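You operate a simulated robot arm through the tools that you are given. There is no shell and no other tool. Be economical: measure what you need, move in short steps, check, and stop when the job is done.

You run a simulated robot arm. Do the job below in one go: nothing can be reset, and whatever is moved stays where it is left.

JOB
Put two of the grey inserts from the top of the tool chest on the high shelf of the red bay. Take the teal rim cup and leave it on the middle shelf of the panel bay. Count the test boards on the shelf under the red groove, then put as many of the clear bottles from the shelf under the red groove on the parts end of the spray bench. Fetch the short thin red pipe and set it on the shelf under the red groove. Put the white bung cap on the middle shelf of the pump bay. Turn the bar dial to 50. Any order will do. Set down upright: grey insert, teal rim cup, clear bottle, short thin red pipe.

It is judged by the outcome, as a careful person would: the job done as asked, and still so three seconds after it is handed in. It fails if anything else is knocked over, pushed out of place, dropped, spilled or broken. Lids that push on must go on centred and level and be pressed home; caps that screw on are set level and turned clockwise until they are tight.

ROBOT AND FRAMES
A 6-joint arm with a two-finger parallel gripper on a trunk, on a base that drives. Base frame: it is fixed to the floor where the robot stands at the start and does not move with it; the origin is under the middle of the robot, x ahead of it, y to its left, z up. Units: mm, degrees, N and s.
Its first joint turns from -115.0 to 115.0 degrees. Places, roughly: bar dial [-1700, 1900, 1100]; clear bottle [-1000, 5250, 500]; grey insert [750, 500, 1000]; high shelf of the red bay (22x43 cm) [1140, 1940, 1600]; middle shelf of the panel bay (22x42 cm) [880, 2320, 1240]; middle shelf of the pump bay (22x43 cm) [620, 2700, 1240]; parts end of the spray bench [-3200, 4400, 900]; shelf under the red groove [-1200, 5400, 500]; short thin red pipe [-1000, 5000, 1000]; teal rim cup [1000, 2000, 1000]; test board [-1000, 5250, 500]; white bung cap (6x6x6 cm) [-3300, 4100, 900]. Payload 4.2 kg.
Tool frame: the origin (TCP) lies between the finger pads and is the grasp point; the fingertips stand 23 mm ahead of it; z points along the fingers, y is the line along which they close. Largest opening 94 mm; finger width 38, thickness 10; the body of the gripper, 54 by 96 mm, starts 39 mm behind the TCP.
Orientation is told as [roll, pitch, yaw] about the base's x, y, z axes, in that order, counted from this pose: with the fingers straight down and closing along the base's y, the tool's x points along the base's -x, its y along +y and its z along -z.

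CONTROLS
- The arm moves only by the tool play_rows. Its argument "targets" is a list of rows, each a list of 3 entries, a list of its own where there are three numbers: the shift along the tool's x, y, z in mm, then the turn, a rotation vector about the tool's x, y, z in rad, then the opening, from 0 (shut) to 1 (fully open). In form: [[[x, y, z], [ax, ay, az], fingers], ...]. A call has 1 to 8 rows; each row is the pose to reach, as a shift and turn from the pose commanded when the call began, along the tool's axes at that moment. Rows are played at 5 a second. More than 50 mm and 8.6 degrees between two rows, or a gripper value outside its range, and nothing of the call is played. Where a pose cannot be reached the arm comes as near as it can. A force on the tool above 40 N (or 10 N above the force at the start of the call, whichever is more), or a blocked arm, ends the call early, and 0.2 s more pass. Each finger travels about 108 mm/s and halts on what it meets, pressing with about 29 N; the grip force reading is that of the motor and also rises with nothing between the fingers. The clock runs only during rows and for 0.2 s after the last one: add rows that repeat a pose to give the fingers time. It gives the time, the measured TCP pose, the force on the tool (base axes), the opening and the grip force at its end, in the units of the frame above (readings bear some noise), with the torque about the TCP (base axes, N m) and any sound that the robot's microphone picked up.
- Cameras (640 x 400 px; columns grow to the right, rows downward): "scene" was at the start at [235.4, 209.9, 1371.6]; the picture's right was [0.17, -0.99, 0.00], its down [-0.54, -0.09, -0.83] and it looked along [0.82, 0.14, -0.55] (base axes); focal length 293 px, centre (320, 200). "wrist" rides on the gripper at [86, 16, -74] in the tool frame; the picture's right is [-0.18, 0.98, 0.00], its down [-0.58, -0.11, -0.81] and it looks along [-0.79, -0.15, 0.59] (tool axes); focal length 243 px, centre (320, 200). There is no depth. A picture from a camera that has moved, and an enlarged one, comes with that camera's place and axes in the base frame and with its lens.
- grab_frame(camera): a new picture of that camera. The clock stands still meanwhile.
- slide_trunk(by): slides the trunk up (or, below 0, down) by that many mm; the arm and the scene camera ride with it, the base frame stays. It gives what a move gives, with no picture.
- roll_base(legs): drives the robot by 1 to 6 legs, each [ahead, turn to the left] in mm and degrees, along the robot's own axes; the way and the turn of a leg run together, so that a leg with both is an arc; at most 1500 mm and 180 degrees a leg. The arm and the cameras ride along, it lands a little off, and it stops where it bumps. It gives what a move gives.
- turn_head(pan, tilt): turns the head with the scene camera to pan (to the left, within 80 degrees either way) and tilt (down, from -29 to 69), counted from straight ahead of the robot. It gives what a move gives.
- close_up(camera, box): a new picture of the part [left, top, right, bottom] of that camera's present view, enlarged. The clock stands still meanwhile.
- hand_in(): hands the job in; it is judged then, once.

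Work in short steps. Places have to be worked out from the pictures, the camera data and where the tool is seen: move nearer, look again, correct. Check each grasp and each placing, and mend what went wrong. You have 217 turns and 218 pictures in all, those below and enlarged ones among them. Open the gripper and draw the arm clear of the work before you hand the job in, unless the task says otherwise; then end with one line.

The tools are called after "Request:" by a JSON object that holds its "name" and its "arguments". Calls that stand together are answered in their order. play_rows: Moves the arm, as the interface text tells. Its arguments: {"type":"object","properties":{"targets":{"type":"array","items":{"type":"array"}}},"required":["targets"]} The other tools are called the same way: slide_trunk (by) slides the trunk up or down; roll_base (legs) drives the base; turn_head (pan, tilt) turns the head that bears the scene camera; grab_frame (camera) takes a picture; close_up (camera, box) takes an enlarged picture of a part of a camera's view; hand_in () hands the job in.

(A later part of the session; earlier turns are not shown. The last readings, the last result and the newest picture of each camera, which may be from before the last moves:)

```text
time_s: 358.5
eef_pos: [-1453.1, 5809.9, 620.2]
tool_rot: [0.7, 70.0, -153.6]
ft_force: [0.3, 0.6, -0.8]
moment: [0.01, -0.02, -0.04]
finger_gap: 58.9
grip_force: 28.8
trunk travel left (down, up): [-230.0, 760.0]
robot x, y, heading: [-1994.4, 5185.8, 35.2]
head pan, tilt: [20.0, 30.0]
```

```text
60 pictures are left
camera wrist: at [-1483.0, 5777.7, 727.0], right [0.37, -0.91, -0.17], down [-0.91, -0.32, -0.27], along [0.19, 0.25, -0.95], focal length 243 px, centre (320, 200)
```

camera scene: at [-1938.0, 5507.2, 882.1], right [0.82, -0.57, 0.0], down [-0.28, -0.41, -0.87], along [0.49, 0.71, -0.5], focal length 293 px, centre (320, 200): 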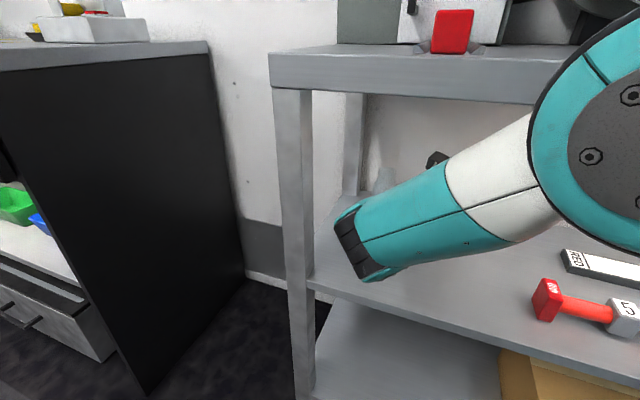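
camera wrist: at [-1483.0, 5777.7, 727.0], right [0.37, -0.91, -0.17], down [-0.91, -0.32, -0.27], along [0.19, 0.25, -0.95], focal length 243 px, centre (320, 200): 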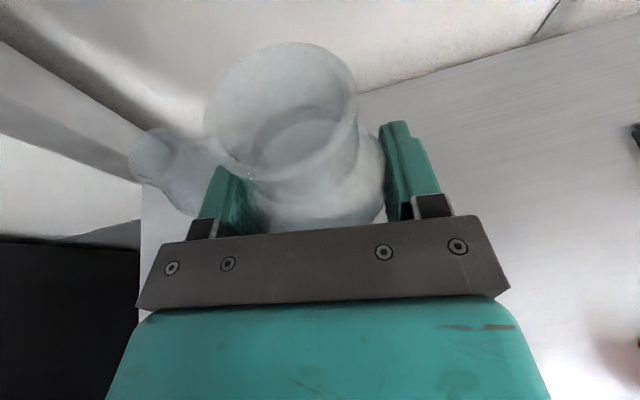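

Held. Back out, raise the trunk, turn round to the spray bench.

Request:
{"name": "roll_base", "arguments": {"legs": [[-300, 0]]}}

Request:
{"name": "slide_trunk", "arguments": {"by": 400}}

Request:
{"name": "slide_trunk", "arguments": {"by": 60}}

Request:
{"name": "roll_base", "arguments": {"legs": [[0, -179.5]]}}

Request:
{"name": "turn_head", "arguments": {"pan": 20, "tilt": 40}}

Request:
{"name": "grab_frame", "arguments": {"camera": "wrist"}}

```text
time_s: 360.5
eef_pos: [-1700.8, 5635.5, 620.8]
tool_rot: [0.7, 70.0, -153.3]
ft_force: [-0.5, 0.3, -0.6]
moment: [-0.02, -0.01, -0.01]
finger_gap: 59.0
grip_force: 28.8
trunk travel left (down, up): [-230.0, 760.0]
robot x, y, heading: [-2240.4, 5013.8, 35.8]
head pan, tilt: [20.0, 30.0]
```

```text
time_s: 364.4
eef_pos: [-1701.3, 5634.9, 1020.6]
tool_rot: [0.7, 70.1, -153.5]
ft_force: [0.7, 0.2, -0.5]
moment: [-0.01, 0.01, -0.05]
finger_gap: 58.9
grip_force: 28.5
trunk travel left (down, up): [-630.0, 360.0]
robot x, y, heading: [-2241.1, 5005.9, 35.7]
head pan, tilt: [20.0, 30.0]
```

```text
time_s: 365.4
eef_pos: [-1700.9, 5636.8, 1080.7]
tool_rot: [0.7, 70.1, -153.4]
ft_force: [-0.6, -0.2, -0.5]
moment: [0.02, 0.01, 0.0]
finger_gap: 58.7
grip_force: 28.9
trunk travel left (down, up): [-690.0, 300.0]
robot x, y, heading: [-2241.7, 5010.3, 35.7]
head pan, tilt: [20.0, 30.0]
```

```text
time_s: 373.1
eef_pos: [-2792.8, 4393.9, 1078.8]
tool_rot: [0.7, 70.1, 25.5]
ft_force: [0.4, -0.4, -0.5]
moment: [0.01, 0.01, 0.01]
finger_gap: 59.1
grip_force: 28.8
trunk travel left (down, up): [-690.0, 300.0]
robot x, y, heading: [-2240.5, 5011.6, -145.3]
head pan, tilt: [20.0, 30.0]
```

```text
time_s: 373.9
eef_pos: [-2791.5, 4394.0, 1079.6]
tool_rot: [0.7, 70.2, 25.4]
ft_force: [-0.2, 0.0, -0.7]
moment: [-0.02, -0.02, -0.02]
finger_gap: 59.1
grip_force: 29.1
trunk travel left (down, up): [-690.0, 300.0]
robot x, y, heading: [-2238.7, 5010.8, -145.6]
head pan, tilt: [20.0, 40.0]
```

```text
59 pictures are left
camera wrist: at [-2762.3, 4425.3, 1186.8], right [-0.36, 0.92, -0.17], down [0.91, 0.31, -0.27], along [-0.2, -0.25, -0.95], focal length 243 px, centre (320, 200)
```

wrist: 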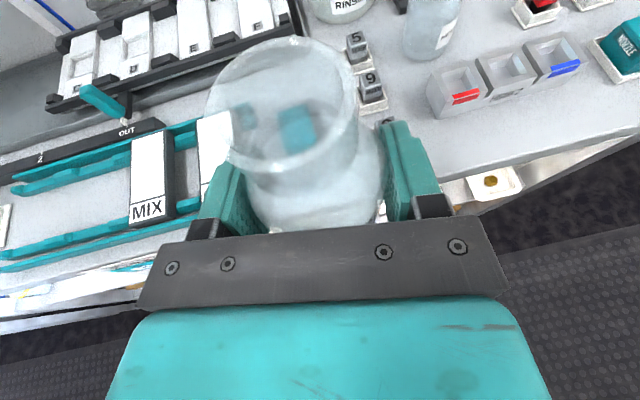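

Approach the same front strip: drive 80 mm and lower.

Request:
{"name": "roll_base", "arguments": {"legs": [[80, 0]]}}

Request:
{"name": "play_rows", "arguments": {"targets": [[[0, -6, 0], [0, 0, 0], 0.5]]}}

Request:
{"name": "slide_trunk", "arguments": {"by": -105}}

Request:
{"name": "grab_frame", "arguments": {"camera": "wrist"}}

```text
time_s: 374.9
eef_pos: [-2861.7, 4348.2, 1081.0]
tool_rot: [0.8, 70.2, 25.7]
ft_force: [-0.5, -0.2, 0.7]
moment: [0.01, 0.01, 0.02]
finger_gap: 59.0
grip_force: 29.6
trunk travel left (down, up): [-690.0, 300.0]
robot x, y, heading: [-2310.2, 4962.9, -145.5]
head pan, tilt: [20.0, 40.0]
```

```text
time_s: 375.3
eef_pos: [-2858.8, 4341.8, 1081.4]
tool_rot: [0.6, 70.1, 25.6]
ft_force: [-0.5, 0.1, 0.9]
moment: [-0.04, -0.01, 0.03]
finger_gap: 59.3
grip_force: 28.8
trunk travel left (down, up): [-690.0, 300.0]
robot x, y, heading: [-2308.5, 4962.4, -145.4]
head pan, tilt: [20.0, 40.0]
```

```text
time_s: 376.7
eef_pos: [-2858.7, 4342.6, 975.1]
tool_rot: [0.7, 70.2, 25.6]
ft_force: [-0.3, -1.2, -1.6]
moment: [0.01, -0.02, 0.05]
finger_gap: 59.2
grip_force: 28.4
trunk travel left (down, up): [-585.0, 405.0]
robot x, y, heading: [-2305.9, 4962.9, -145.5]
head pan, tilt: [20.0, 40.0]
```

```text
58 pictures are left
camera wrist: at [-2827.8, 4374.0, 1082.2], right [-0.36, 0.92, -0.17], down [0.91, 0.31, -0.27], along [-0.2, -0.25, -0.95], focal length 243 px, centre (320, 200)
```

wrist: 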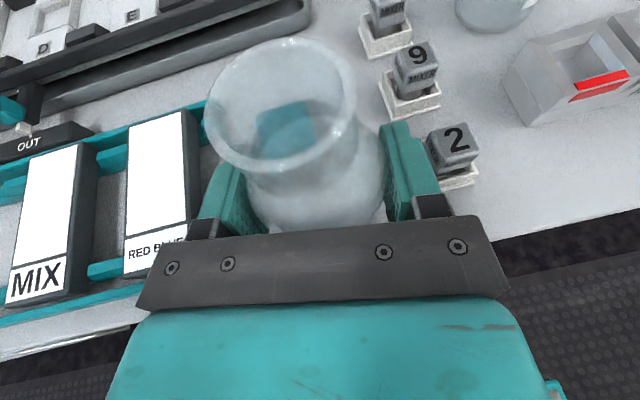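

Good spot. Lower 18 mm, then creep to contact.

Request:
{"name": "play_rows", "arguments": {"targets": [[[-9, 0, 3.3], [0, 0, 0], 0.5], [[-15, 0, 5.5], [0, 0, 0], 0.5], [[-18, 0, 6.5], [0, 0, 0], 0.5], [[-20, 0, 7.3], [0, 0, 0], 0.5], [[-22, 0, 8], [0, 0, 0], 0.5]]}}

```text
time_s: 377.9
eef_pos: [-2858.0, 4344.2, 952.6]
tool_rot: [0.7, 70.0, 25.6]
ft_force: [0.6, -0.1, -0.1]
moment: [0.02, 0.01, 0.02]
finger_gap: 59.0
grip_force: 29.4
trunk travel left (down, up): [-585.0, 405.0]
robot x, y, heading: [-2311.3, 4964.1, -145.5]
head pan, tilt: [20.0, 40.0]
```

Request:
{"name": "play_rows", "arguments": {"targets": [[[-1.5, 0, 0.5], [0, 0, 0], 0.5], [[-3, 0, 1.1], [0, 0, 0], 0.5], [[-4.5, 0, 1.6], [0, 0, 0], 0.5], [[-5.5, 0, 2], [0, 0, 0], 0.5]]}}

```text
time_s: 378.9
eef_pos: [-2857.7, 4343.3, 950.1]
tool_rot: [0.1, 70.4, 25.1]
ft_force: [-0.8, 0.5, 16.1]
moment: [-0.06, -0.02, -0.05]
finger_gap: 59.0
grip_force: 28.8
trunk travel left (down, up): [-585.0, 405.0]
robot x, y, heading: [-2307.9, 4963.2, -145.6]
head pan, tilt: [20.0, 40.0]
```

Contact (16 N). Open, and withdraw along the fingers.

Request:
{"name": "play_rows", "arguments": {"targets": [[[2, 0, -0.7], [0, 0, 0], 0.6], [[2, 0, -0.7], [0, 0, 0], 0.8], [[2, 0, -0.7], [0, 0, 0], 0.9], [[2, 0, -0.7], [0, 0, 0], 0.9], [[-9, 0, -34], [0, 0, 0], 0.9], [[-20, 0, -67], [0, 0, 0], 0.9], [[-32, 0, -100], [0, 0, 0], 0.9]]}}

Request:
{"name": "grab_frame", "arguments": {"camera": "wrist"}}

Request:
{"name": "grab_frame", "arguments": {"camera": "scene"}}

```text
time_s: 380.5
eef_pos: [-2763.4, 4388.8, 951.3]
tool_rot: [0.5, 70.1, 25.4]
ft_force: [-0.1, -0.5, -0.9]
moment: [0.04, 0.03, 0.0]
finger_gap: 84.5
grip_force: 0.0
trunk travel left (down, up): [-585.0, 405.0]
robot x, y, heading: [-2312.2, 4965.7, -145.3]
head pan, tilt: [20.0, 40.0]
```

```text
57 pictures are left
camera wrist: at [-2733.4, 4419.4, 1057.3], right [-0.36, 0.92, -0.17], down [0.91, 0.3, -0.27], along [-0.2, -0.25, -0.95], focal length 243 px, centre (320, 200)
```

wrist: 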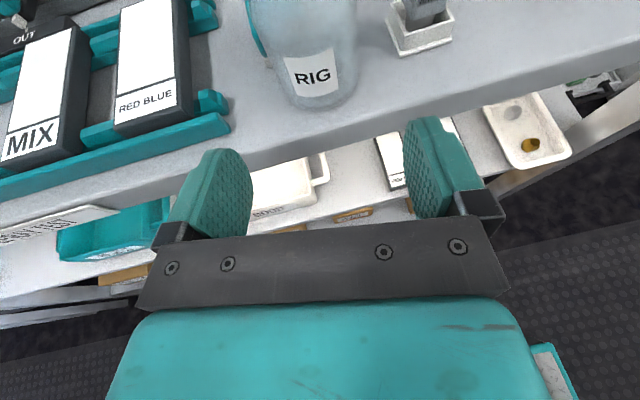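

```text
56 pictures are left
camera scene: at [-2377.8, 4647.7, 1221.7], right [-0.81, 0.58, 0.0], down [0.37, 0.52, -0.77], along [-0.44, -0.62, -0.64], focal length 293 px, centre (320, 200)
```

scene: 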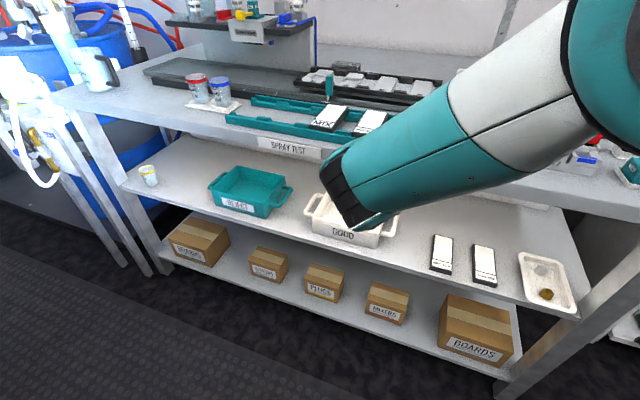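

RIG stands upright on the strip. Raise, turn the tool vertical, drive 240 mm nearer.

Request:
{"name": "slide_trunk", "arguments": {"by": 210}}

Request:
{"name": "play_rows", "arguments": {"targets": [[[0, 0, 0], [0, -0.131, 0], 0.75], [[0, 0, 0], [0, -0.262, 0], 0.75], [[0, 0, 0], [0, -0.393, 0], 0.75], [[0, 0, 0], [0, -0.524, 0], 0.75], [[0, 0, 0], [0, -0.655, 0], 0.75], [[0, 0, 0], [0, -0.785, 0], 0.75], [[0, 0, 0], [0, -0.916, 0], 0.75], [[0, 0, 0], [0, -1.047, 0], 0.75]]}}

Request:
{"name": "play_rows", "arguments": {"targets": [[[0, 0, 0], [0, -0.09, 0], 0.75], [[0, 0, 0], [0, -0.176, 0], 0.75]]}}

Request:
{"name": "roll_base", "arguments": {"legs": [[240, 0]]}}

Request:
{"name": "grab_frame", "arguments": {"camera": "scene"}}

```text
time_s: 382.8
eef_pos: [-2764.0, 4387.7, 1161.8]
tool_rot: [0.6, 70.1, 25.7]
ft_force: [0.2, -0.2, 0.5]
moment: [0.02, 0.02, 0.03]
finger_gap: 84.6
grip_force: 0.0
trunk travel left (down, up): [-795.0, 195.0]
robot x, y, heading: [-2307.2, 4962.8, -145.4]
head pan, tilt: [20.0, 40.0]
```

```text
time_s: 384.6
eef_pos: [-2763.4, 4386.2, 1161.5]
tool_rot: [0.2, 10.0, 25.0]
ft_force: [0.6, -0.1, -0.5]
moment: [0.0, -0.02, -0.01]
finger_gap: 70.5
grip_force: 0.1
trunk travel left (down, up): [-795.0, 195.0]
robot x, y, heading: [-2311.3, 4961.9, -145.5]
head pan, tilt: [20.0, 40.0]
```

```text
time_s: 385.2
eef_pos: [-2763.0, 4386.9, 1161.5]
tool_rot: [0.2, -0.1, 24.9]
ft_force: [-1.4, 0.0, -0.4]
moment: [0.03, 0.0, -0.01]
finger_gap: 70.2
grip_force: 0.0
trunk travel left (down, up): [-795.0, 195.0]
robot x, y, heading: [-2314.0, 4962.7, -145.8]
head pan, tilt: [20.0, 40.0]
```

```text
time_s: 386.9
eef_pos: [-2962.7, 4247.4, 1160.7]
tool_rot: [0.2, 0.0, 25.0]
ft_force: [-0.4, 0.0, -0.8]
moment: [0.01, -0.03, 0.01]
finger_gap: 70.4
grip_force: 0.1
trunk travel left (down, up): [-795.0, 195.0]
robot x, y, heading: [-2510.7, 4824.8, -145.3]
head pan, tilt: [20.0, 40.0]
```

```text
55 pictures are left
camera scene: at [-2577.8, 4508.9, 1431.7], right [-0.82, 0.58, 0.0], down [0.37, 0.52, -0.77], along [-0.44, -0.62, -0.64], focal length 293 px, centre (320, 200)
```

scene: 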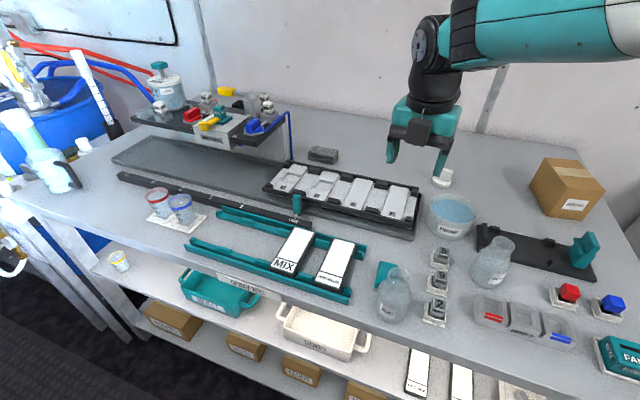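

Move above RIG at (−2864,4343).

Request:
{"name": "play_rows", "arguments": {"targets": [[[-43, 15, 5], [0, 0, 0], 0.75], [[-87, 30, 10], [0, 0, 0], 0.75], [[-130, 44.8, 20], [0, 0, 0], 0.75]]}}

Request:
{"name": "grab_frame", "arguments": {"camera": "wrist"}}

```text
time_s: 387.8
eef_pos: [-2863.9, 4343.9, 1142.3]
tool_rot: [0.1, 0.0, 25.0]
ft_force: [-0.1, 0.2, 0.2]
moment: [0.05, -0.02, -0.03]
finger_gap: 70.7
grip_force: 0.0
trunk travel left (down, up): [-795.0, 195.0]
robot x, y, heading: [-2511.7, 4825.9, -145.3]
head pan, tilt: [20.0, 40.0]
```

```text
54 pictures are left
camera wrist: at [-2949.6, 4321.6, 1216.3], right [-0.25, 0.97, 0.0], down [0.57, 0.14, 0.81], along [0.78, 0.2, -0.59], focal length 243 px, centre (320, 200)
```

wrist: 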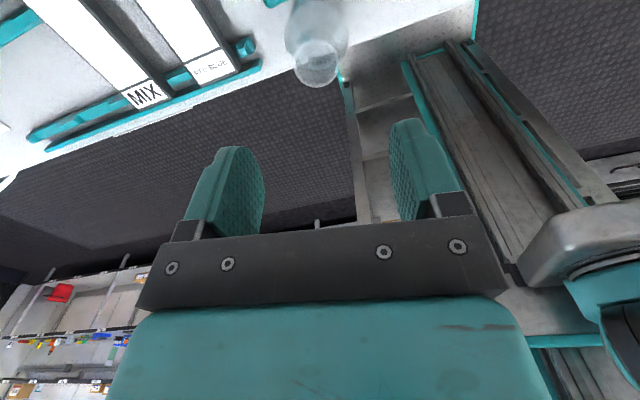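

Centred. Descend and grip.

Request:
{"name": "play_rows", "arguments": {"targets": [[[-3, 0, 45], [0, 0, 0], 0.8], [[-3, 0, 90], [0, 0, 0], 0.8], [[-3, 0, 135], [0, 0, 0], 0.8], [[-3, 0, 160], [0, 0, 0], 0.8], [[-3, 0, 160], [0, 0, 0], 0.5], [[-3, 0, 160], [0, 0, 0], 0.3], [[-3, 0, 160], [0, 0, 0], 0.3], [[-3, 0, 160], [0, 0, 0], 0.3]]}}

Request:
{"name": "play_rows", "arguments": {"targets": [[[0, 0, -20], [0, 0, 0], 0.3], [[0, 0, -60], [0, 0, 0], 0.3], [[0, 0, -105], [0, 0, 0], 0.3], [[0, 0, -145], [0, 0, 0], 0.3]]}}

Request:
{"name": "grab_frame", "arguments": {"camera": "scene"}}

```text
time_s: 389.6
eef_pos: [-2859.7, 4346.1, 981.3]
tool_rot: [0.3, 0.0, 25.1]
ft_force: [-0.5, 0.4, 0.1]
moment: [0.01, -0.01, -0.04]
finger_gap: 58.9
grip_force: 29.4
trunk travel left (down, up): [-795.0, 195.0]
robot x, y, heading: [-2510.2, 4823.7, -145.0]
head pan, tilt: [20.0, 40.0]
```

```text
time_s: 390.6
eef_pos: [-2859.2, 4345.4, 1125.7]
tool_rot: [0.2, -0.1, 25.1]
ft_force: [-0.3, -0.1, -0.4]
moment: [0.02, 0.0, -0.01]
finger_gap: 58.8
grip_force: 29.0
trunk travel left (down, up): [-795.0, 195.0]
robot x, y, heading: [-2510.8, 4826.9, -145.3]
head pan, tilt: [20.0, 40.0]
```

```text
53 pictures are left
camera scene: at [-2578.0, 4508.6, 1431.6], right [-0.82, 0.58, 0.0], down [0.37, 0.52, -0.77], along [-0.44, -0.62, -0.64], focal length 293 px, centre (320, 200)
```

scene: 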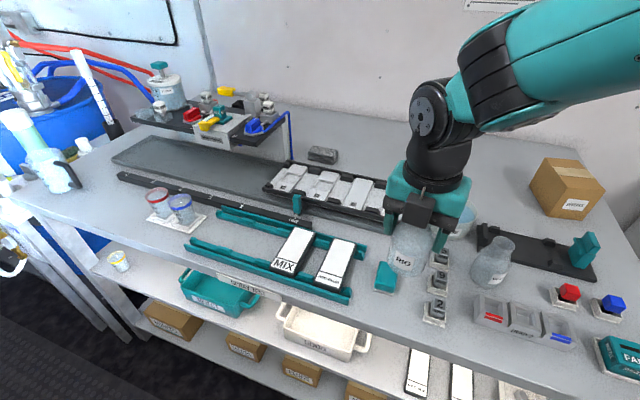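

Held. Carry RIG to n≈−62, l≈5461, right of the first bottle.

Request:
{"name": "play_rows", "arguments": {"targets": [[[24.4, 29, -10], [0, 0, 0], 0.3], [[48.7, 58, -15], [0, 0, 0], 0.3], [[73, 87, -15], [0, 0, 0], 0.3], [[97.5, 116, -15], [0, 0, 0], 0.3], [[122, 145, -15], [0, 0, 0], 0.3], [[146, 174, -15], [0, 0, 0], 0.3], [[170.5, 203, -15], [0, 0, 0], 0.3], [[194.9, 231.6, -15], [0, 0, 0], 0.3]]}}

Request:
{"name": "play_rows", "arguments": {"targets": [[[0, 0, 45], [0, 0, 0], 0.3], [[0, 0, 90], [0, 0, 0], 0.3], [[0, 0, 125], [0, 0, 0], 0.3]]}}

Request:
{"name": "close_up", "arguments": {"camera": "scene", "box": [430, 180, 640, 340]}}

Request:
{"name": "grab_frame", "arguments": {"camera": "wrist"}}

```text
time_s: 392.4
eef_pos: [-3137.3, 4469.7, 1140.1]
tool_rot: [0.3, -0.1, 25.1]
ft_force: [0.3, -0.5, -0.7]
moment: [0.02, 0.01, 0.0]
finger_gap: 58.8
grip_force: 29.0
trunk travel left (down, up): [-795.0, 195.0]
robot x, y, heading: [-2510.1, 4822.9, -145.0]
head pan, tilt: [20.0, 40.0]
```

```text
time_s: 393.1
eef_pos: [-3138.8, 4471.8, 1019.1]
tool_rot: [0.1, 0.1, 25.2]
ft_force: [0.4, 0.2, 0.2]
moment: [-0.02, 0.04, -0.01]
finger_gap: 59.1
grip_force: 29.7
trunk travel left (down, up): [-795.0, 195.0]
robot x, y, heading: [-2509.3, 4826.3, -145.2]
head pan, tilt: [20.0, 40.0]
```

```text
2.50 times, centred on (535, 260) of scene
camera zoom: at [-2577.6, 4509.1, 1431.8], right [-0.82, 0.58, 0.0], down [0.37, 0.52, -0.77], along [-0.44, -0.63, -0.64], focal length 732 px, centre (-218, 50)
```

zoom: 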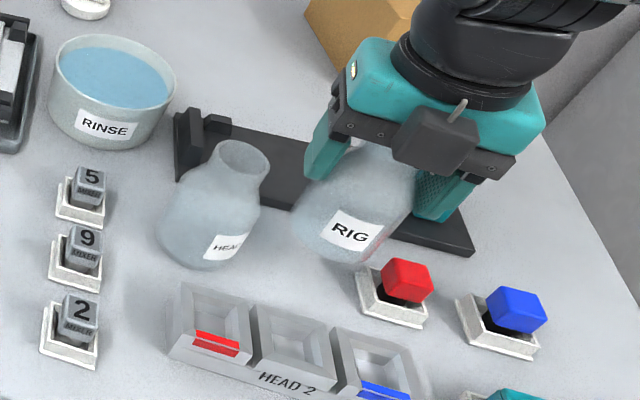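

```text
51 pictures are left
camera wrist: at [-3223.5, 4449.7, 1092.2], right [-0.25, 0.97, 0.0], down [0.57, 0.14, 0.81], along [0.78, 0.2, -0.59], focal length 243 px, centre (320, 200)
```

wrist: 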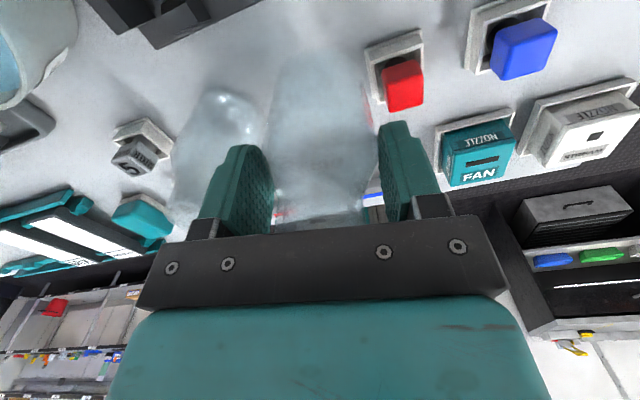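

Red stand's edge is ~4 mm off; shift 5 mm left, and lower to contact.

Request:
{"name": "play_rows", "arguments": {"targets": [[[0, -5, 10], [0, 0, 0], 0.3], [[0, -5, 25], [0, 0, 0], 0.3], [[0, -5, 33], [0, 0, 0], 0.3], [[0, -5, 36], [0, 0, 0], 0.3], [[0, -5, 38], [0, 0, 0], 0.3], [[0, -5, 40], [0, 0, 0], 0.3]]}}

Request:
{"name": "close_up", "arguments": {"camera": "scene", "box": [430, 180, 640, 340]}}

```text
time_s: 394.6
eef_pos: [-3134.2, 4469.0, 979.8]
tool_rot: [0.2, 0.3, 25.1]
ft_force: [4.4, 4.8, 33.5]
moment: [0.22, -0.53, 0.05]
finger_gap: 59.1
grip_force: 28.7
trunk travel left (down, up): [-795.0, 195.0]
robot x, y, heading: [-2510.3, 4826.1, -145.1]
head pan, tilt: [20.0, 40.0]
```

```text
2.50 times, centred on (535, 260) of scene
camera zoom: at [-2576.4, 4509.9, 1432.7], right [-0.82, 0.58, 0.0], down [0.37, 0.52, -0.77], along [-0.44, -0.63, -0.64], focal length 732 px, centre (-218, 50)
```

zoom: 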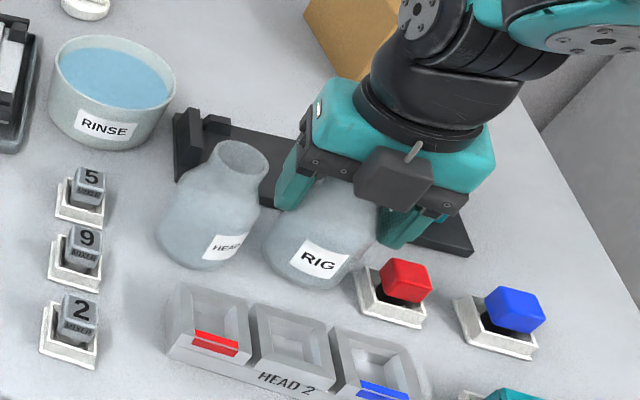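

On the bench, free of its neighbours. Ease, open modestly, and lift.

Request:
{"name": "play_rows", "arguments": {"targets": [[[0, 0, -2.5], [0, 0, 0], 0.5], [[0, 0, -2.5], [0, 0, 0], 0.71], [[0, 0, -2.5], [0, 0, 0], 0.71], [[0, 0, -2.5], [0, 0, 0], 0.71], [[0, 0, -40], [0, 0, 0], 0.71], [[0, 0, -85], [0, 0, 0], 0.71], [[0, 0, -130], [0, 0, 0], 0.71], [[0, 0, -175], [0, 0, 0], 0.71]]}}

Request:
{"name": "close_up", "arguments": {"camera": "scene", "box": [400, 130, 640, 340]}}

```text
time_s: 396.4
eef_pos: [-3134.4, 4466.7, 1154.3]
tool_rot: [0.2, 0.0, 25.2]
ft_force: [-0.8, -1.0, -0.1]
moment: [0.03, -0.01, -0.03]
finger_gap: 66.5
grip_force: 0.1
trunk travel left (down, up): [-795.0, 195.0]
robot x, y, heading: [-2511.7, 4830.3, -145.1]
head pan, tilt: [20.0, 40.0]
```

```text
1.90 times, centred on (520, 235) of scene
camera zoom: at [-2578.2, 4508.7, 1431.6], right [-0.82, 0.58, 0.0], down [0.37, 0.52, -0.77], along [-0.44, -0.62, -0.64], focal length 558 px, centre (-61, 133)
```

zoom: 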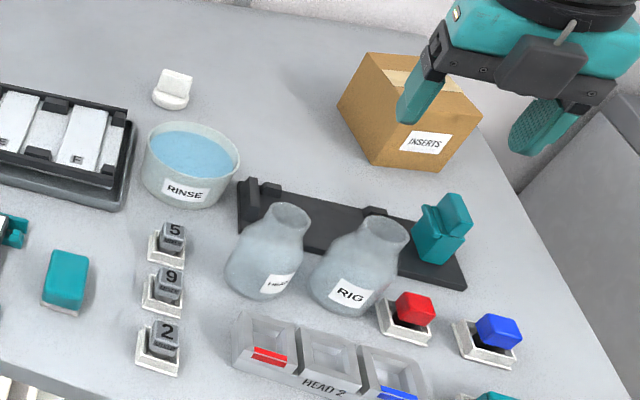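

Both bottles stand on the parts end. Next the pipe: a third red pipe near (−1045,4987) matches the stated place. I back off and drive to the red bench.

Request:
{"name": "roll_base", "arguments": {"legs": [[-400, 0], [0, 89.6], [810, 0], [0, 90]]}}

Request:
{"name": "turn_head", "arguments": {"pan": 5, "tilt": 25}}

Request:
{"name": "grab_frame", "arguments": {"camera": "scene"}}

```text
time_s: 410.5
eef_pos: [-1111.6, 4738.9, 1153.7]
tool_rot: [0.2, 0.0, -154.4]
ft_force: [0.6, 0.4, 0.5]
moment: [-0.01, -0.01, 0.01]
finger_gap: 66.8
grip_force: 0.1
trunk travel left (down, up): [-795.0, 195.0]
robot x, y, heading: [-1731.3, 4376.6, 35.3]
head pan, tilt: [20.0, 40.0]
```

```text
time_s: 411.2
eef_pos: [-1112.9, 4737.8, 1152.6]
tool_rot: [0.2, -0.1, -154.4]
ft_force: [0.3, -0.6, 0.0]
moment: [0.01, 0.0, -0.01]
finger_gap: 66.9
grip_force: 0.0
trunk travel left (down, up): [-795.0, 195.0]
robot x, y, heading: [-1732.5, 4376.1, 35.0]
head pan, tilt: [5.0, 25.0]
```

```text
48 pictures are left
camera scene: at [-1655.3, 4682.5, 1455.0], right [0.65, -0.76, 0.0], down [-0.32, -0.27, -0.91], along [0.69, 0.58, -0.42], focal length 293 px, centre (320, 200)
```

scene: 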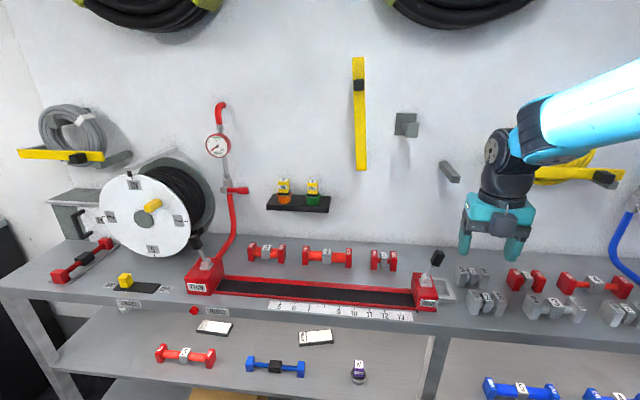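

Zoom in on the five red pipes to read their labels.

Request:
{"name": "close_up", "arguments": {"camera": "scene", "box": [230, 230, 450, 320]}}

Request:
{"name": "close_up", "arguments": {"camera": "scene", "box": [440, 250, 640, 330]}}

```text
2.91 times, centred on (340, 275) of scene
camera zoom: at [-1655.3, 4682.5, 1455.0], right [0.65, -0.76, 0.0], down [-0.32, -0.27, -0.91], along [0.69, 0.58, -0.42], focal length 852 px, centre (262, -18)
```

zoom: 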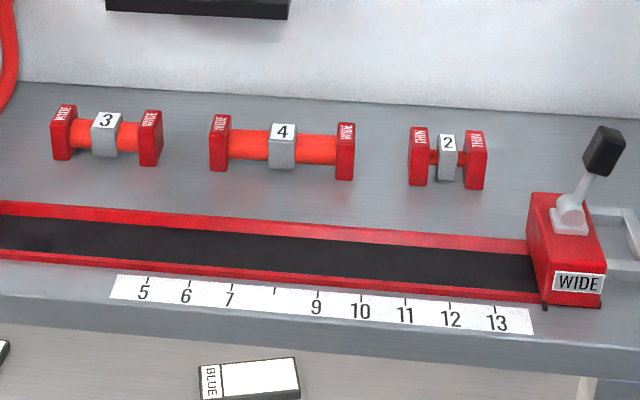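

```text
3.20 times, centred on (540, 290) of scene
camera zoom: at [-1655.3, 4682.5, 1455.0], right [0.65, -0.76, 0.0], down [-0.32, -0.27, -0.91], along [0.69, 0.58, -0.42], focal length 937 px, centre (-384, -88)
```

zoom: 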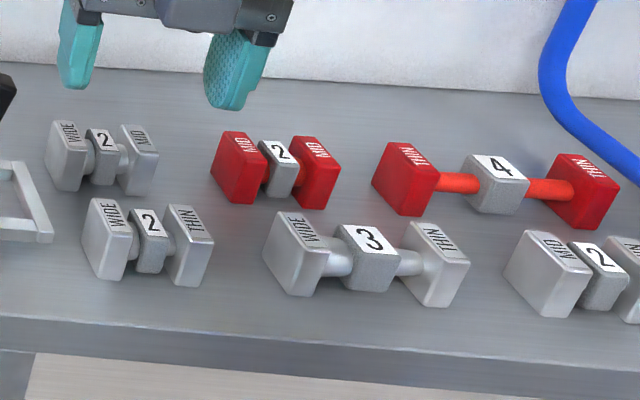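

The third one reads THIN 2: the short thin red pipe, at about (−963,5007), ~80 mm long along the bench. I retract the arm 150 mm, tilt it 50° and drive up.

Request:
{"name": "play_rows", "arguments": {"targets": [[[-45, 0, 0], [0, 0, 0], 0.8], [[-90, 0, 0], [0, 0, 0], 1], [[-135, 0, 0], [0, 0, 0], 1], [[-150, 0, 0], [0, 0, 0], 1]]}}

Request:
{"name": "play_rows", "arguments": {"targets": [[[0, 0, 0], [0, 0.125, 0], 1], [[0, 0, 0], [0, 0.25, 0], 1], [[0, 0, 0], [0, 0.375, 0], 1], [[0, 0, 0], [0, 0.5, 0], 1], [[0, 0, 0], [0, 0.625, 0], 1], [[0, 0, 0], [0, 0.75, 0], 1], [[0, 0, 0], [0, 0.873, 0], 1]]}}

Request:
{"name": "roll_base", "arguments": {"legs": [[0, -12], [300, 0], [0, 11.4]]}}

Request:
{"name": "turn_head", "arguments": {"pan": 0, "tilt": 35}}

Request:
{"name": "grab_frame", "arguments": {"camera": "scene"}}

Request:
{"name": "grab_frame", "arguments": {"camera": "wrist"}}

```text
time_s: 412.2
eef_pos: [-1248.6, 4674.4, 1153.2]
tool_rot: [0.2, -0.1, -154.4]
ft_force: [0.2, -0.3, -0.2]
moment: [-0.01, 0.01, -0.02]
finger_gap: 94.2
grip_force: 0.0
trunk travel left (down, up): [-795.0, 195.0]
robot x, y, heading: [-1733.7, 4374.6, 35.2]
head pan, tilt: [5.0, 25.0]
```

```text
time_s: 413.8
eef_pos: [-1231.2, 4698.3, 1163.9]
tool_rot: [0.5, 50.0, -154.2]
ft_force: [0.5, -0.7, 0.2]
moment: [0.03, -0.01, 0.0]
finger_gap: 94.0
grip_force: 0.2
out of reach, approached as far as the arm can: row 6, 7
trunk travel left (down, up): [-795.0, 195.0]
robot x, y, heading: [-1733.5, 4379.2, 35.0]
head pan, tilt: [5.0, 25.0]
```

```text
time_s: 417.4
eef_pos: [-952.3, 4809.5, 1162.5]
tool_rot: [0.5, 49.9, -154.9]
ft_force: [0.3, 0.4, 1.4]
moment: [-0.02, 0.02, 0.0]
finger_gap: 94.3
grip_force: 0.0
trunk travel left (down, up): [-795.0, 195.0]
robot x, y, heading: [-1460.6, 4494.7, 34.3]
head pan, tilt: [5.0, 25.0]
```

```text
time_s: 418.1
eef_pos: [-952.0, 4809.6, 1162.8]
tool_rot: [0.3, 50.0, -155.0]
ft_force: [-0.5, -0.9, 0.0]
moment: [-0.01, 0.01, -0.03]
finger_gap: 93.9
grip_force: 0.0
trunk travel left (down, up): [-795.0, 195.0]
robot x, y, heading: [-1461.3, 4493.0, 34.5]
head pan, tilt: [0.0, 35.0]
```

```text
45 pictures are left
camera scene: at [-1375.1, 4789.9, 1439.3], right [0.57, -0.82, 0.0], down [-0.47, -0.32, -0.82], along [0.68, 0.46, -0.57], focal length 293 px, centre (320, 200)
```

scene: 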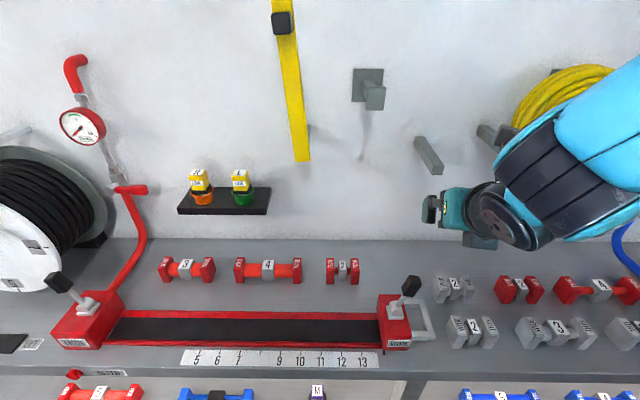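

```text
44 pictures are left
camera wrist: at [-946.9, 4794.3, 1276.9], right [0.3, -0.94, -0.14], down [-0.95, -0.32, 0.07], along [-0.11, 0.11, -0.99], focal length 243 px, centre (320, 200)
```

wrist: 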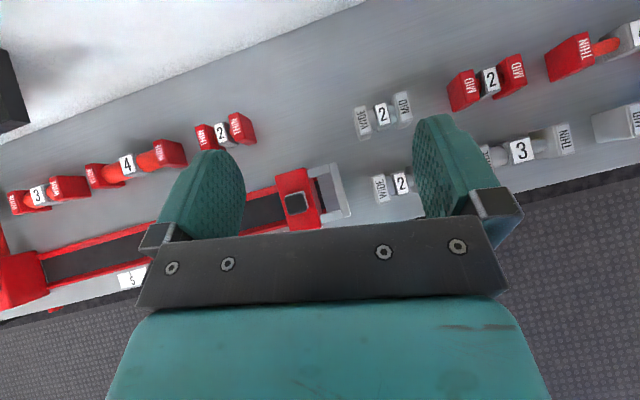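

THIN 2 is at about n 2057, l 4672 (z≈905). Reduce the tilt to 35°, then approach to 100 mm short while squaring the yaw.

Request:
{"name": "play_rows", "arguments": {"targets": [[[0, 0, 0], [0, -0.131, 0], 1], [[0, 0, 0], [0, -0.262, 0], 1]]}}

Request:
{"name": "play_rows", "arguments": {"targets": [[[-9.7, -29, 26.4], [0.016, 0, -0.022], 1], [[-19.4, -58, 52.8], [0.031, 0, -0.045], 1], [[-29, -87, 79], [0.047, 0, -0.067], 1], [[-38.8, -116, 105.5], [0.063, 0, -0.089], 1], [[-48.5, -145, 132], [0.078, 0, -0.112], 1], [[-58.2, -174.4, 158.3], [0.094, 0, -0.134], 1]]}}

Request:
{"name": "grab_frame", "arguments": {"camera": "wrist"}}

Request:
{"name": "grab_frame", "arguments": {"camera": "scene"}}

```text
time_s: 418.7
eef_pos: [-952.7, 4809.4, 1163.3]
tool_rot: [0.2, 34.7, -155.0]
ft_force: [-1.2, -1.3, -0.3]
moment: [0.02, -0.02, 0.02]
finger_gap: 94.1
grip_force: 0.0
trunk travel left (down, up): [-795.0, 195.0]
robot x, y, heading: [-1459.0, 4494.6, 34.5]
head pan, tilt: [0.0, 35.0]
```

```text
time_s: 420.1
eef_pos: [-985.3, 4987.8, 995.4]
tool_rot: [0.2, 34.9, -145.6]
ft_force: [0.4, -0.6, 1.2]
moment: [0.01, -0.02, 0.01]
finger_gap: 93.9
grip_force: 0.1
trunk travel left (down, up): [-795.0, 195.0]
robot x, y, heading: [-1456.6, 4494.6, 34.5]
head pan, tilt: [0.0, 35.0]
```

```text
43 pictures are left
camera wrist: at [-953.2, 4990.6, 1106.4], right [0.43, -0.9, -0.1], down [-0.84, -0.44, 0.33], along [-0.34, -0.06, -0.94], focal length 243 px, centre (320, 200)
```

wrist: 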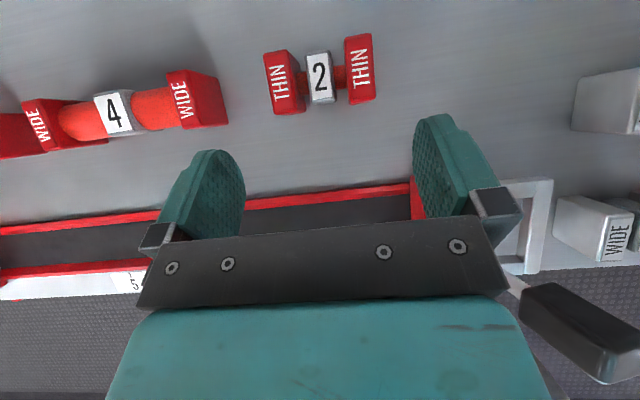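

```text
42 pictures are left
camera scene: at [-1375.2, 4789.3, 1439.5], right [0.57, -0.82, 0.0], down [-0.47, -0.32, -0.82], along [0.68, 0.46, -0.57], focal length 293 px, centre (320, 200)
```

scene: 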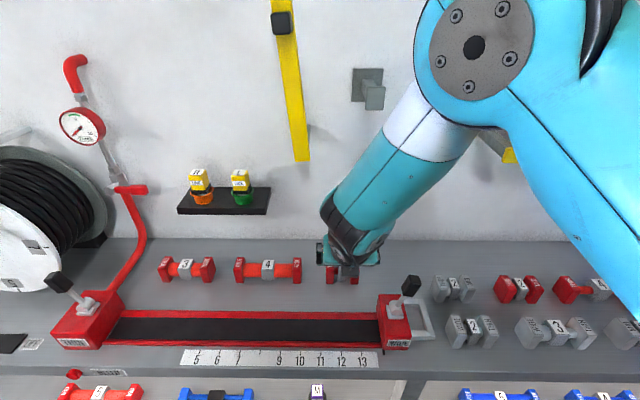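

Aligned: pipe centre n 2057, l 4671.6, length ≈73. Advance to grasp height.

Request:
{"name": "play_rows", "arguments": {"targets": [[[0, 1, 35], [0, 0, 0], 1], [[0, 1.5, 70], [0, 0, 0], 1], [[-0.9, 1.5, 95], [0, 0, 0], 1], [[-0.9, 1.5, 95], [0, 0, 0], 1]]}}

Request:
{"name": "grab_frame", "arguments": {"camera": "wrist"}}

```text
time_s: 421.1
eef_pos: [-940.5, 5014.0, 920.7]
tool_rot: [0.2, 34.9, -145.6]
ft_force: [0.9, -0.7, -0.2]
moment: [-0.01, -0.01, -0.01]
finger_gap: 94.2
grip_force: 0.0
trunk travel left (down, up): [-795.0, 195.0]
robot x, y, heading: [-1456.6, 4494.3, 34.5]
head pan, tilt: [0.0, 35.0]
```

```text
41 pictures are left
camera wrist: at [-908.2, 5017.9, 1030.3], right [0.43, -0.9, -0.1], down [-0.84, -0.44, 0.33], along [-0.34, -0.06, -0.94], focal length 243 px, centre (320, 200)
```

wrist: 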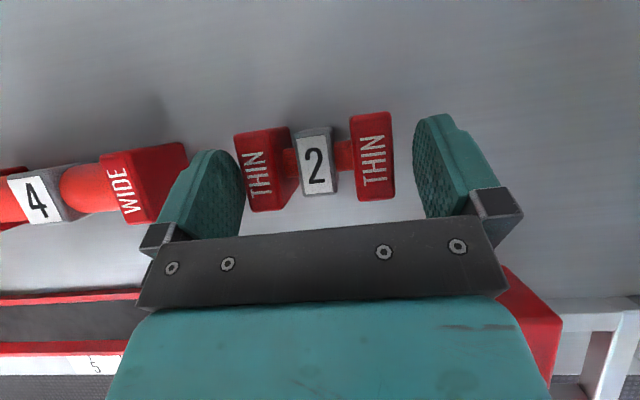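

Close gently; the left finger will nudge it to centre.

Request:
{"name": "play_rows", "arguments": {"targets": [[[0, 0, 0], [0, 0, 0], 0.9], [[0, 0, 0], [0, 0, 0], 0.8], [[0, 0, 0], [0, 0, 0], 0.72], [[0, 0, 0], [0, 0, 0], 0.68], [[0, 0, 0], [0, 0, 0], 0.68]]}}

Request:
{"name": "play_rows", "arguments": {"targets": [[[9, 0, -12], [0, 0, 0], 0.68], [[23, 0, -33], [0, 0, 0], 0.68], [[46, 0, -66], [0, 0, 0], 0.68]]}}

Request:
{"name": "grab_frame", "arguments": {"camera": "wrist"}}

```text
time_s: 422.3
eef_pos: [-941.6, 5015.2, 920.0]
tool_rot: [0.3, 34.9, -145.7]
ft_force: [0.7, -0.3, 0.4]
moment: [0.0, -0.04, 0.0]
finger_gap: 79.8
grip_force: 29.3
trunk travel left (down, up): [-795.0, 195.0]
robot x, y, heading: [-1461.1, 4490.6, 34.4]
head pan, tilt: [0.0, 35.0]
```

```text
time_s: 423.1
eef_pos: [-939.0, 5014.0, 998.4]
tool_rot: [0.3, 34.8, -145.5]
ft_force: [0.2, -0.3, -1.8]
moment: [0.03, 0.01, 0.02]
finger_gap: 79.9
grip_force: 28.3
trunk travel left (down, up): [-795.0, 195.0]
robot x, y, heading: [-1459.1, 4493.2, 34.4]
head pan, tilt: [0.0, 35.0]
```

```text
40 pictures are left
camera wrist: at [-907.3, 5017.8, 1109.2], right [0.43, -0.9, -0.1], down [-0.84, -0.44, 0.33], along [-0.34, -0.06, -0.94], focal length 243 px, centre (320, 200)
```

wrist: 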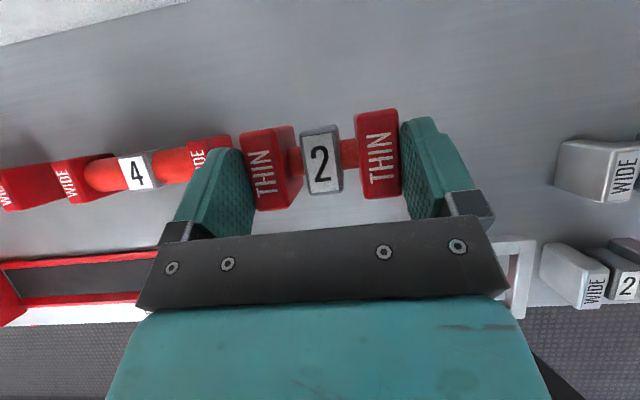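

Held (80 mm). Back off over the bench, lower to shelf level, and aim for the free spot at l≈4834 between the sensor and the blue pipe.

Request:
{"name": "roll_base", "arguments": {"legs": [[-350, 0]]}}

Request:
{"name": "slide_trunk", "arguments": {"by": -400}}

Request:
{"name": "slide_trunk", "arguments": {"by": -30}}

Request:
{"name": "play_rows", "arguments": {"targets": [[[0, -40, 0], [0, 0, 0], 0.68], [[0, -80, 0], [0, 0, 0], 0.68], [[0, -120, 0], [0, 0, 0], 0.68], [[0, -165, 0], [0, 0, 0], 0.68]]}}

Request:
{"name": "turn_head", "arguments": {"pan": 10, "tilt": 20}}

Request:
{"name": "grab_frame", "arguments": {"camera": "wrist"}}

Request:
{"name": "grab_frame", "arguments": {"camera": "scene"}}

```text
time_s: 425.4
eef_pos: [-1224.5, 4818.1, 997.4]
tool_rot: [0.4, 34.9, -145.7]
ft_force: [-1.1, 0.7, -2.7]
moment: [0.03, 0.02, 0.02]
finger_gap: 79.8
grip_force: 28.6
trunk travel left (down, up): [-795.0, 195.0]
robot x, y, heading: [-1743.9, 4297.9, 34.2]
head pan, tilt: [0.0, 35.0]
```

```text
time_s: 429.2
eef_pos: [-1223.7, 4818.1, 599.2]
tool_rot: [0.4, 34.9, -145.8]
ft_force: [-0.6, -0.3, -2.1]
moment: [0.04, 0.06, 0.0]
finger_gap: 80.1
grip_force: 29.7
trunk travel left (down, up): [-395.0, 595.0]
robot x, y, heading: [-1741.8, 4297.5, 34.4]
head pan, tilt: [0.0, 35.0]
```

```text
time_s: 429.9
eef_pos: [-1223.5, 4818.0, 569.8]
tool_rot: [0.3, 34.9, -145.8]
ft_force: [-0.1, 0.2, -2.8]
moment: [-0.02, -0.04, 0.02]
finger_gap: 79.8
grip_force: 29.5
trunk travel left (down, up): [-365.0, 625.0]
robot x, y, heading: [-1743.7, 4296.8, 34.6]
head pan, tilt: [0.0, 35.0]
```

```text
time_s: 430.9
eef_pos: [-1315.4, 4952.3, 568.4]
tool_rot: [0.4, 34.8, -145.8]
ft_force: [0.5, -0.5, -1.7]
moment: [-0.03, 0.0, 0.03]
finger_gap: 79.8
grip_force: 28.8
trunk travel left (down, up): [-365.0, 625.0]
robot x, y, heading: [-1742.7, 4296.1, 34.0]
head pan, tilt: [0.0, 35.0]
```

```text
time_s: 431.7
eef_pos: [-1314.8, 4952.4, 569.3]
tool_rot: [0.4, 34.9, -145.9]
ft_force: [0.8, 0.8, -2.0]
moment: [-0.03, 0.03, -0.01]
finger_gap: 80.0
grip_force: 28.4
trunk travel left (down, up): [-365.0, 625.0]
robot x, y, heading: [-1743.9, 4296.4, 34.2]
head pan, tilt: [10.0, 20.0]
```

```text
39 pictures are left
camera wrist: at [-1282.3, 4955.7, 679.2], right [0.43, -0.9, -0.1], down [-0.84, -0.43, 0.33], along [-0.34, -0.06, -0.94], focal length 243 px, centre (320, 200)
```

wrist: 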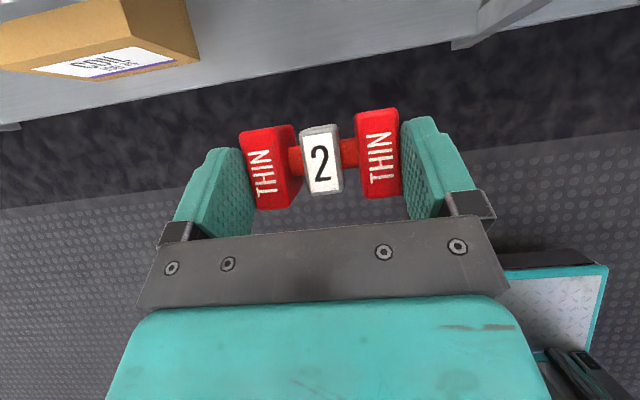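

```text
38 pictures are left
camera scene: at [-1665.6, 4609.8, 1033.0], right [0.7, -0.72, 0.0], down [-0.25, -0.24, -0.94], along [0.67, 0.66, -0.34], focal length 293 px, centre (320, 200)
```

scene: 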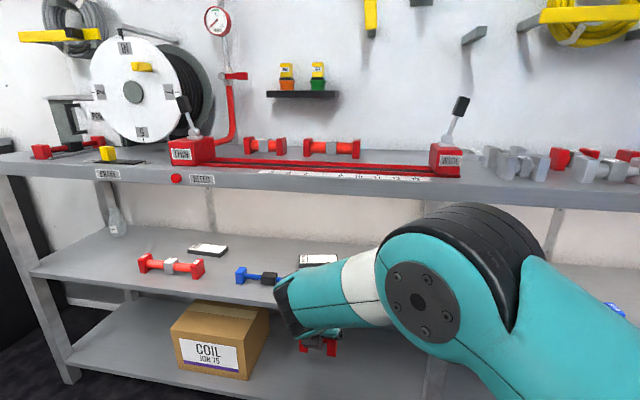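

Lined up with l≈4830. Drive in 190 mm.

Request:
{"name": "roll_base", "arguments": {"legs": [[190, 0]]}}

Request:
{"name": "grab_frame", "arguments": {"camera": "wrist"}}

Request:
{"name": "grab_frame", "arguments": {"camera": "scene"}}

```text
time_s: 433.3
eef_pos: [-1153.4, 5060.0, 567.8]
tool_rot: [0.4, 34.9, -146.0]
ft_force: [0.3, 0.5, -2.5]
moment: [-0.01, 0.01, 0.0]
finger_gap: 80.0
grip_force: 29.1
trunk travel left (down, up): [-365.0, 625.0]
robot x, y, heading: [-1582.2, 4402.7, 34.1]
head pan, tilt: [10.0, 20.0]
```

```text
37 pictures are left
camera wrist: at [-1120.9, 5062.8, 679.2], right [0.42, -0.9, -0.1], down [-0.84, -0.43, 0.33], along [-0.34, -0.05, -0.94], focal length 243 px, centre (320, 200)
```

wrist: 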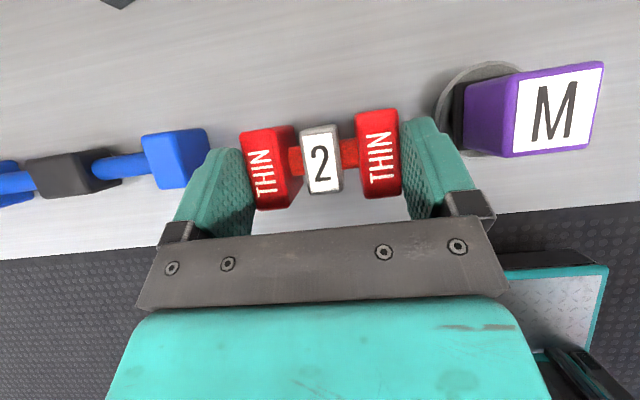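

```text
36 pictures are left
camera scene: at [-1505.2, 4717.9, 1033.1], right [0.7, -0.72, 0.0], down [-0.25, -0.24, -0.94], along [0.67, 0.65, -0.34], focal length 293 px, centre (320, 200)
```

scene: 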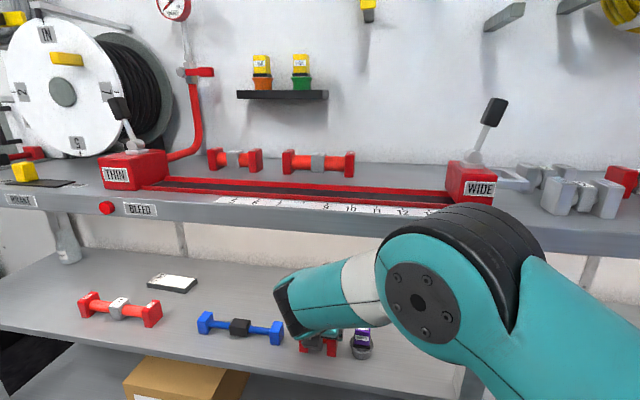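

Clear on both sides (~20–25 mm). Lower 30 mm, then creep.

Request:
{"name": "play_rows", "arguments": {"targets": [[[-8, 0, 11.5], [0, 0, 0], 0.68], [[-14, 0, 20], [0, 0, 0], 0.68], [[-17, 0, 24.5], [0, 0, 0], 0.68], [[-18.5, 0, 26.5], [0, 0, 0], 0.68]]}}

Request:
{"name": "close_up", "arguments": {"camera": "scene", "box": [250, 260, 410, 380]}}

```text
time_s: 434.1
eef_pos: [-1153.3, 5063.8, 546.4]
tool_rot: [-0.3, 35.6, -146.5]
ft_force: [-0.7, -1.7, 13.4]
moment: [-0.55, -0.03, 0.01]
finger_gap: 79.5
grip_force: 29.1
trunk travel left (down, up): [-365.0, 625.0]
robot x, y, heading: [-1583.5, 4405.0, 34.2]
head pan, tilt: [10.0, 20.0]
stopped in row 4: the force on the tool passed its limit (the readings are from after the stop); the commanded pose is now the measured one
```

```text
3.33 times, centred on (330, 320) of scene
camera zoom: at [-1505.5, 4717.5, 1033.1], right [0.7, -0.72, 0.0], down [-0.25, -0.24, -0.94], along [0.67, 0.65, -0.34], focal length 976 px, centre (287, -200)
```

zoom: 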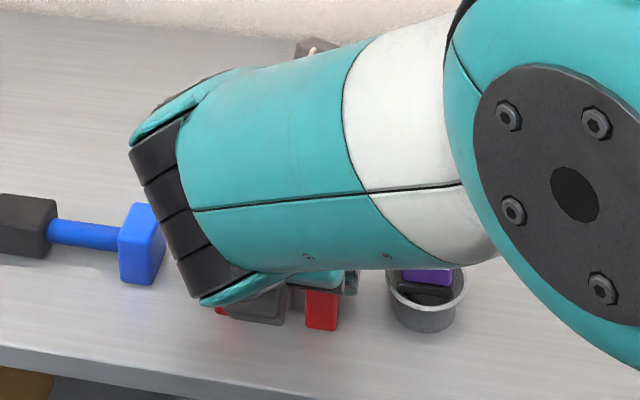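

Contact under the pipe's right end (13 N): it is on the shelf. Open and withdraw along the tool axis.

Request:
{"name": "play_rows", "arguments": {"targets": [[[0, 0, 0], [0, 0, 0], 0.78], [[0, 0, 0], [0, 0, 0], 0.9], [[0, 0, 0], [0, 0, 0], 1], [[0, 0, 0], [0, 0, 0], 1], [[0, 0, -30], [0, 0, 0], 1], [[0, 0, -65], [0, 0, 0], 1], [[0, 0, -100], [0, 0, 0], 1]]}}

Request:
{"name": "grab_frame", "arguments": {"camera": "wrist"}}

```text
time_s: 435.7
eef_pos: [-1201.3, 5031.2, 625.1]
tool_rot: [-0.1, 35.3, -146.3]
ft_force: [0.9, -0.7, -0.2]
moment: [0.03, -0.01, 0.01]
finger_gap: 94.0
grip_force: 0.1
trunk travel left (down, up): [-365.0, 625.0]
robot x, y, heading: [-1588.2, 4407.6, 33.9]
head pan, tilt: [10.0, 20.0]
```

```text
34 pictures are left
camera wrist: at [-1169.4, 5032.1, 736.1], right [0.42, -0.9, -0.11], down [-0.84, -0.43, 0.32], along [-0.34, -0.04, -0.94], focal length 243 px, centre (320, 200)
```

wrist: 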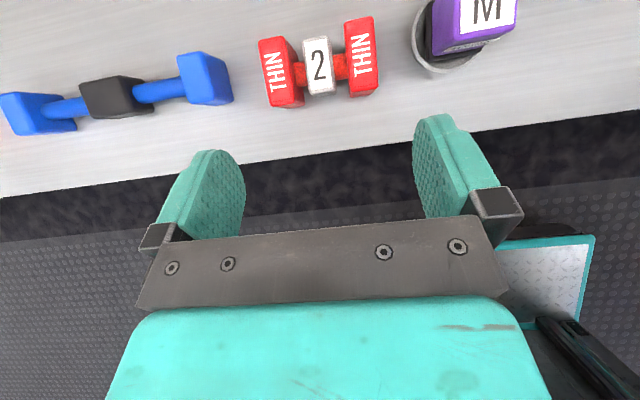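

The pipe stands level on the shelf. Last item: the white bung cap. Back out, raise, and drive to face it on the spray bench.

Request:
{"name": "roll_base", "arguments": {"legs": [[-150, 0]]}}

Request:
{"name": "slide_trunk", "arguments": {"by": 400}}

Request:
{"name": "slide_trunk", "arguments": {"by": 180}}

Request:
{"name": "roll_base", "arguments": {"legs": [[0, 90.4], [760, 0], [0, 90], [400, 0]]}}

Request:
{"name": "turn_head", "arguments": {"pan": 10, "tilt": 35}}

Request:
{"name": "grab_frame", "arguments": {"camera": "scene"}}

```text
time_s: 437.1
eef_pos: [-1327.8, 4947.7, 626.7]
tool_rot: [-0.2, 35.3, -146.1]
ft_force: [-0.9, -0.2, -0.1]
moment: [0.0, 0.01, 0.01]
finger_gap: 94.2
grip_force: 0.0
trunk travel left (down, up): [-365.0, 625.0]
robot x, y, heading: [-1707.3, 4319.3, 34.1]
head pan, tilt: [10.0, 20.0]
```

```text
time_s: 440.9
eef_pos: [-1327.6, 4947.3, 1025.3]
tool_rot: [-0.2, 35.2, -146.1]
ft_force: [0.1, 0.8, 0.1]
moment: [0.0, 0.01, 0.02]
finger_gap: 94.1
grip_force: 0.0
trunk travel left (down, up): [-765.0, 225.0]
robot x, y, heading: [-1712.6, 4323.5, 34.3]
head pan, tilt: [10.0, 20.0]
```

```text
time_s: 442.9
eef_pos: [-1328.2, 4947.3, 1205.1]
tool_rot: [-0.2, 35.4, -146.1]
ft_force: [-0.6, -0.9, -0.7]
moment: [0.01, 0.0, 0.02]
finger_gap: 93.9
grip_force: 0.0
trunk travel left (down, up): [-945.0, 45.0]
robot x, y, heading: [-1705.6, 4325.6, 34.5]
head pan, tilt: [10.0, 20.0]
```

```text
time_s: 456.7
eef_pos: [-2845.7, 4074.2, 1205.6]
tool_rot: [-0.2, 35.4, 34.6]
ft_force: [-0.3, 0.1, -0.3]
moment: [0.01, 0.01, 0.02]
finger_gap: 93.9
grip_force: 0.1
trunk travel left (down, up): [-945.0, 45.0]
robot x, y, heading: [-2473.0, 4703.7, -145.0]
head pan, tilt: [10.0, 20.0]
```

```text
time_s: 457.5
eef_pos: [-2846.6, 4074.4, 1206.1]
tool_rot: [-0.2, 35.3, 34.6]
ft_force: [-0.1, -0.4, 0.2]
moment: [0.01, -0.02, -0.03]
finger_gap: 94.1
grip_force: 0.0
trunk travel left (down, up): [-945.0, 45.0]
robot x, y, heading: [-2475.9, 4709.1, -144.8]
head pan, tilt: [10.0, 35.0]
```

```text
33 pictures are left
camera scene: at [-2551.8, 4395.0, 1589.3], right [-0.71, 0.71, 0.0], down [0.41, 0.41, -0.82], along [-0.58, -0.58, -0.57], focal length 293 px, centre (320, 200)
```

scene: 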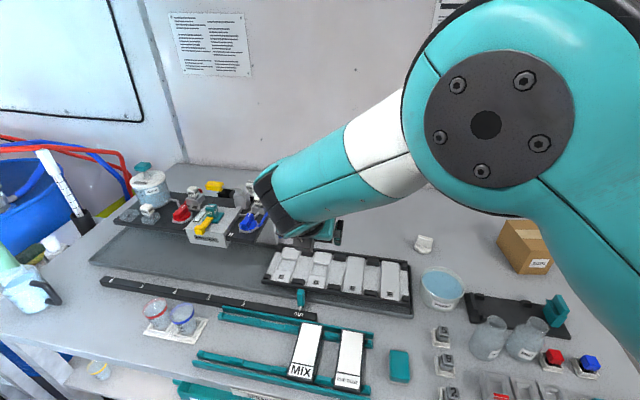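

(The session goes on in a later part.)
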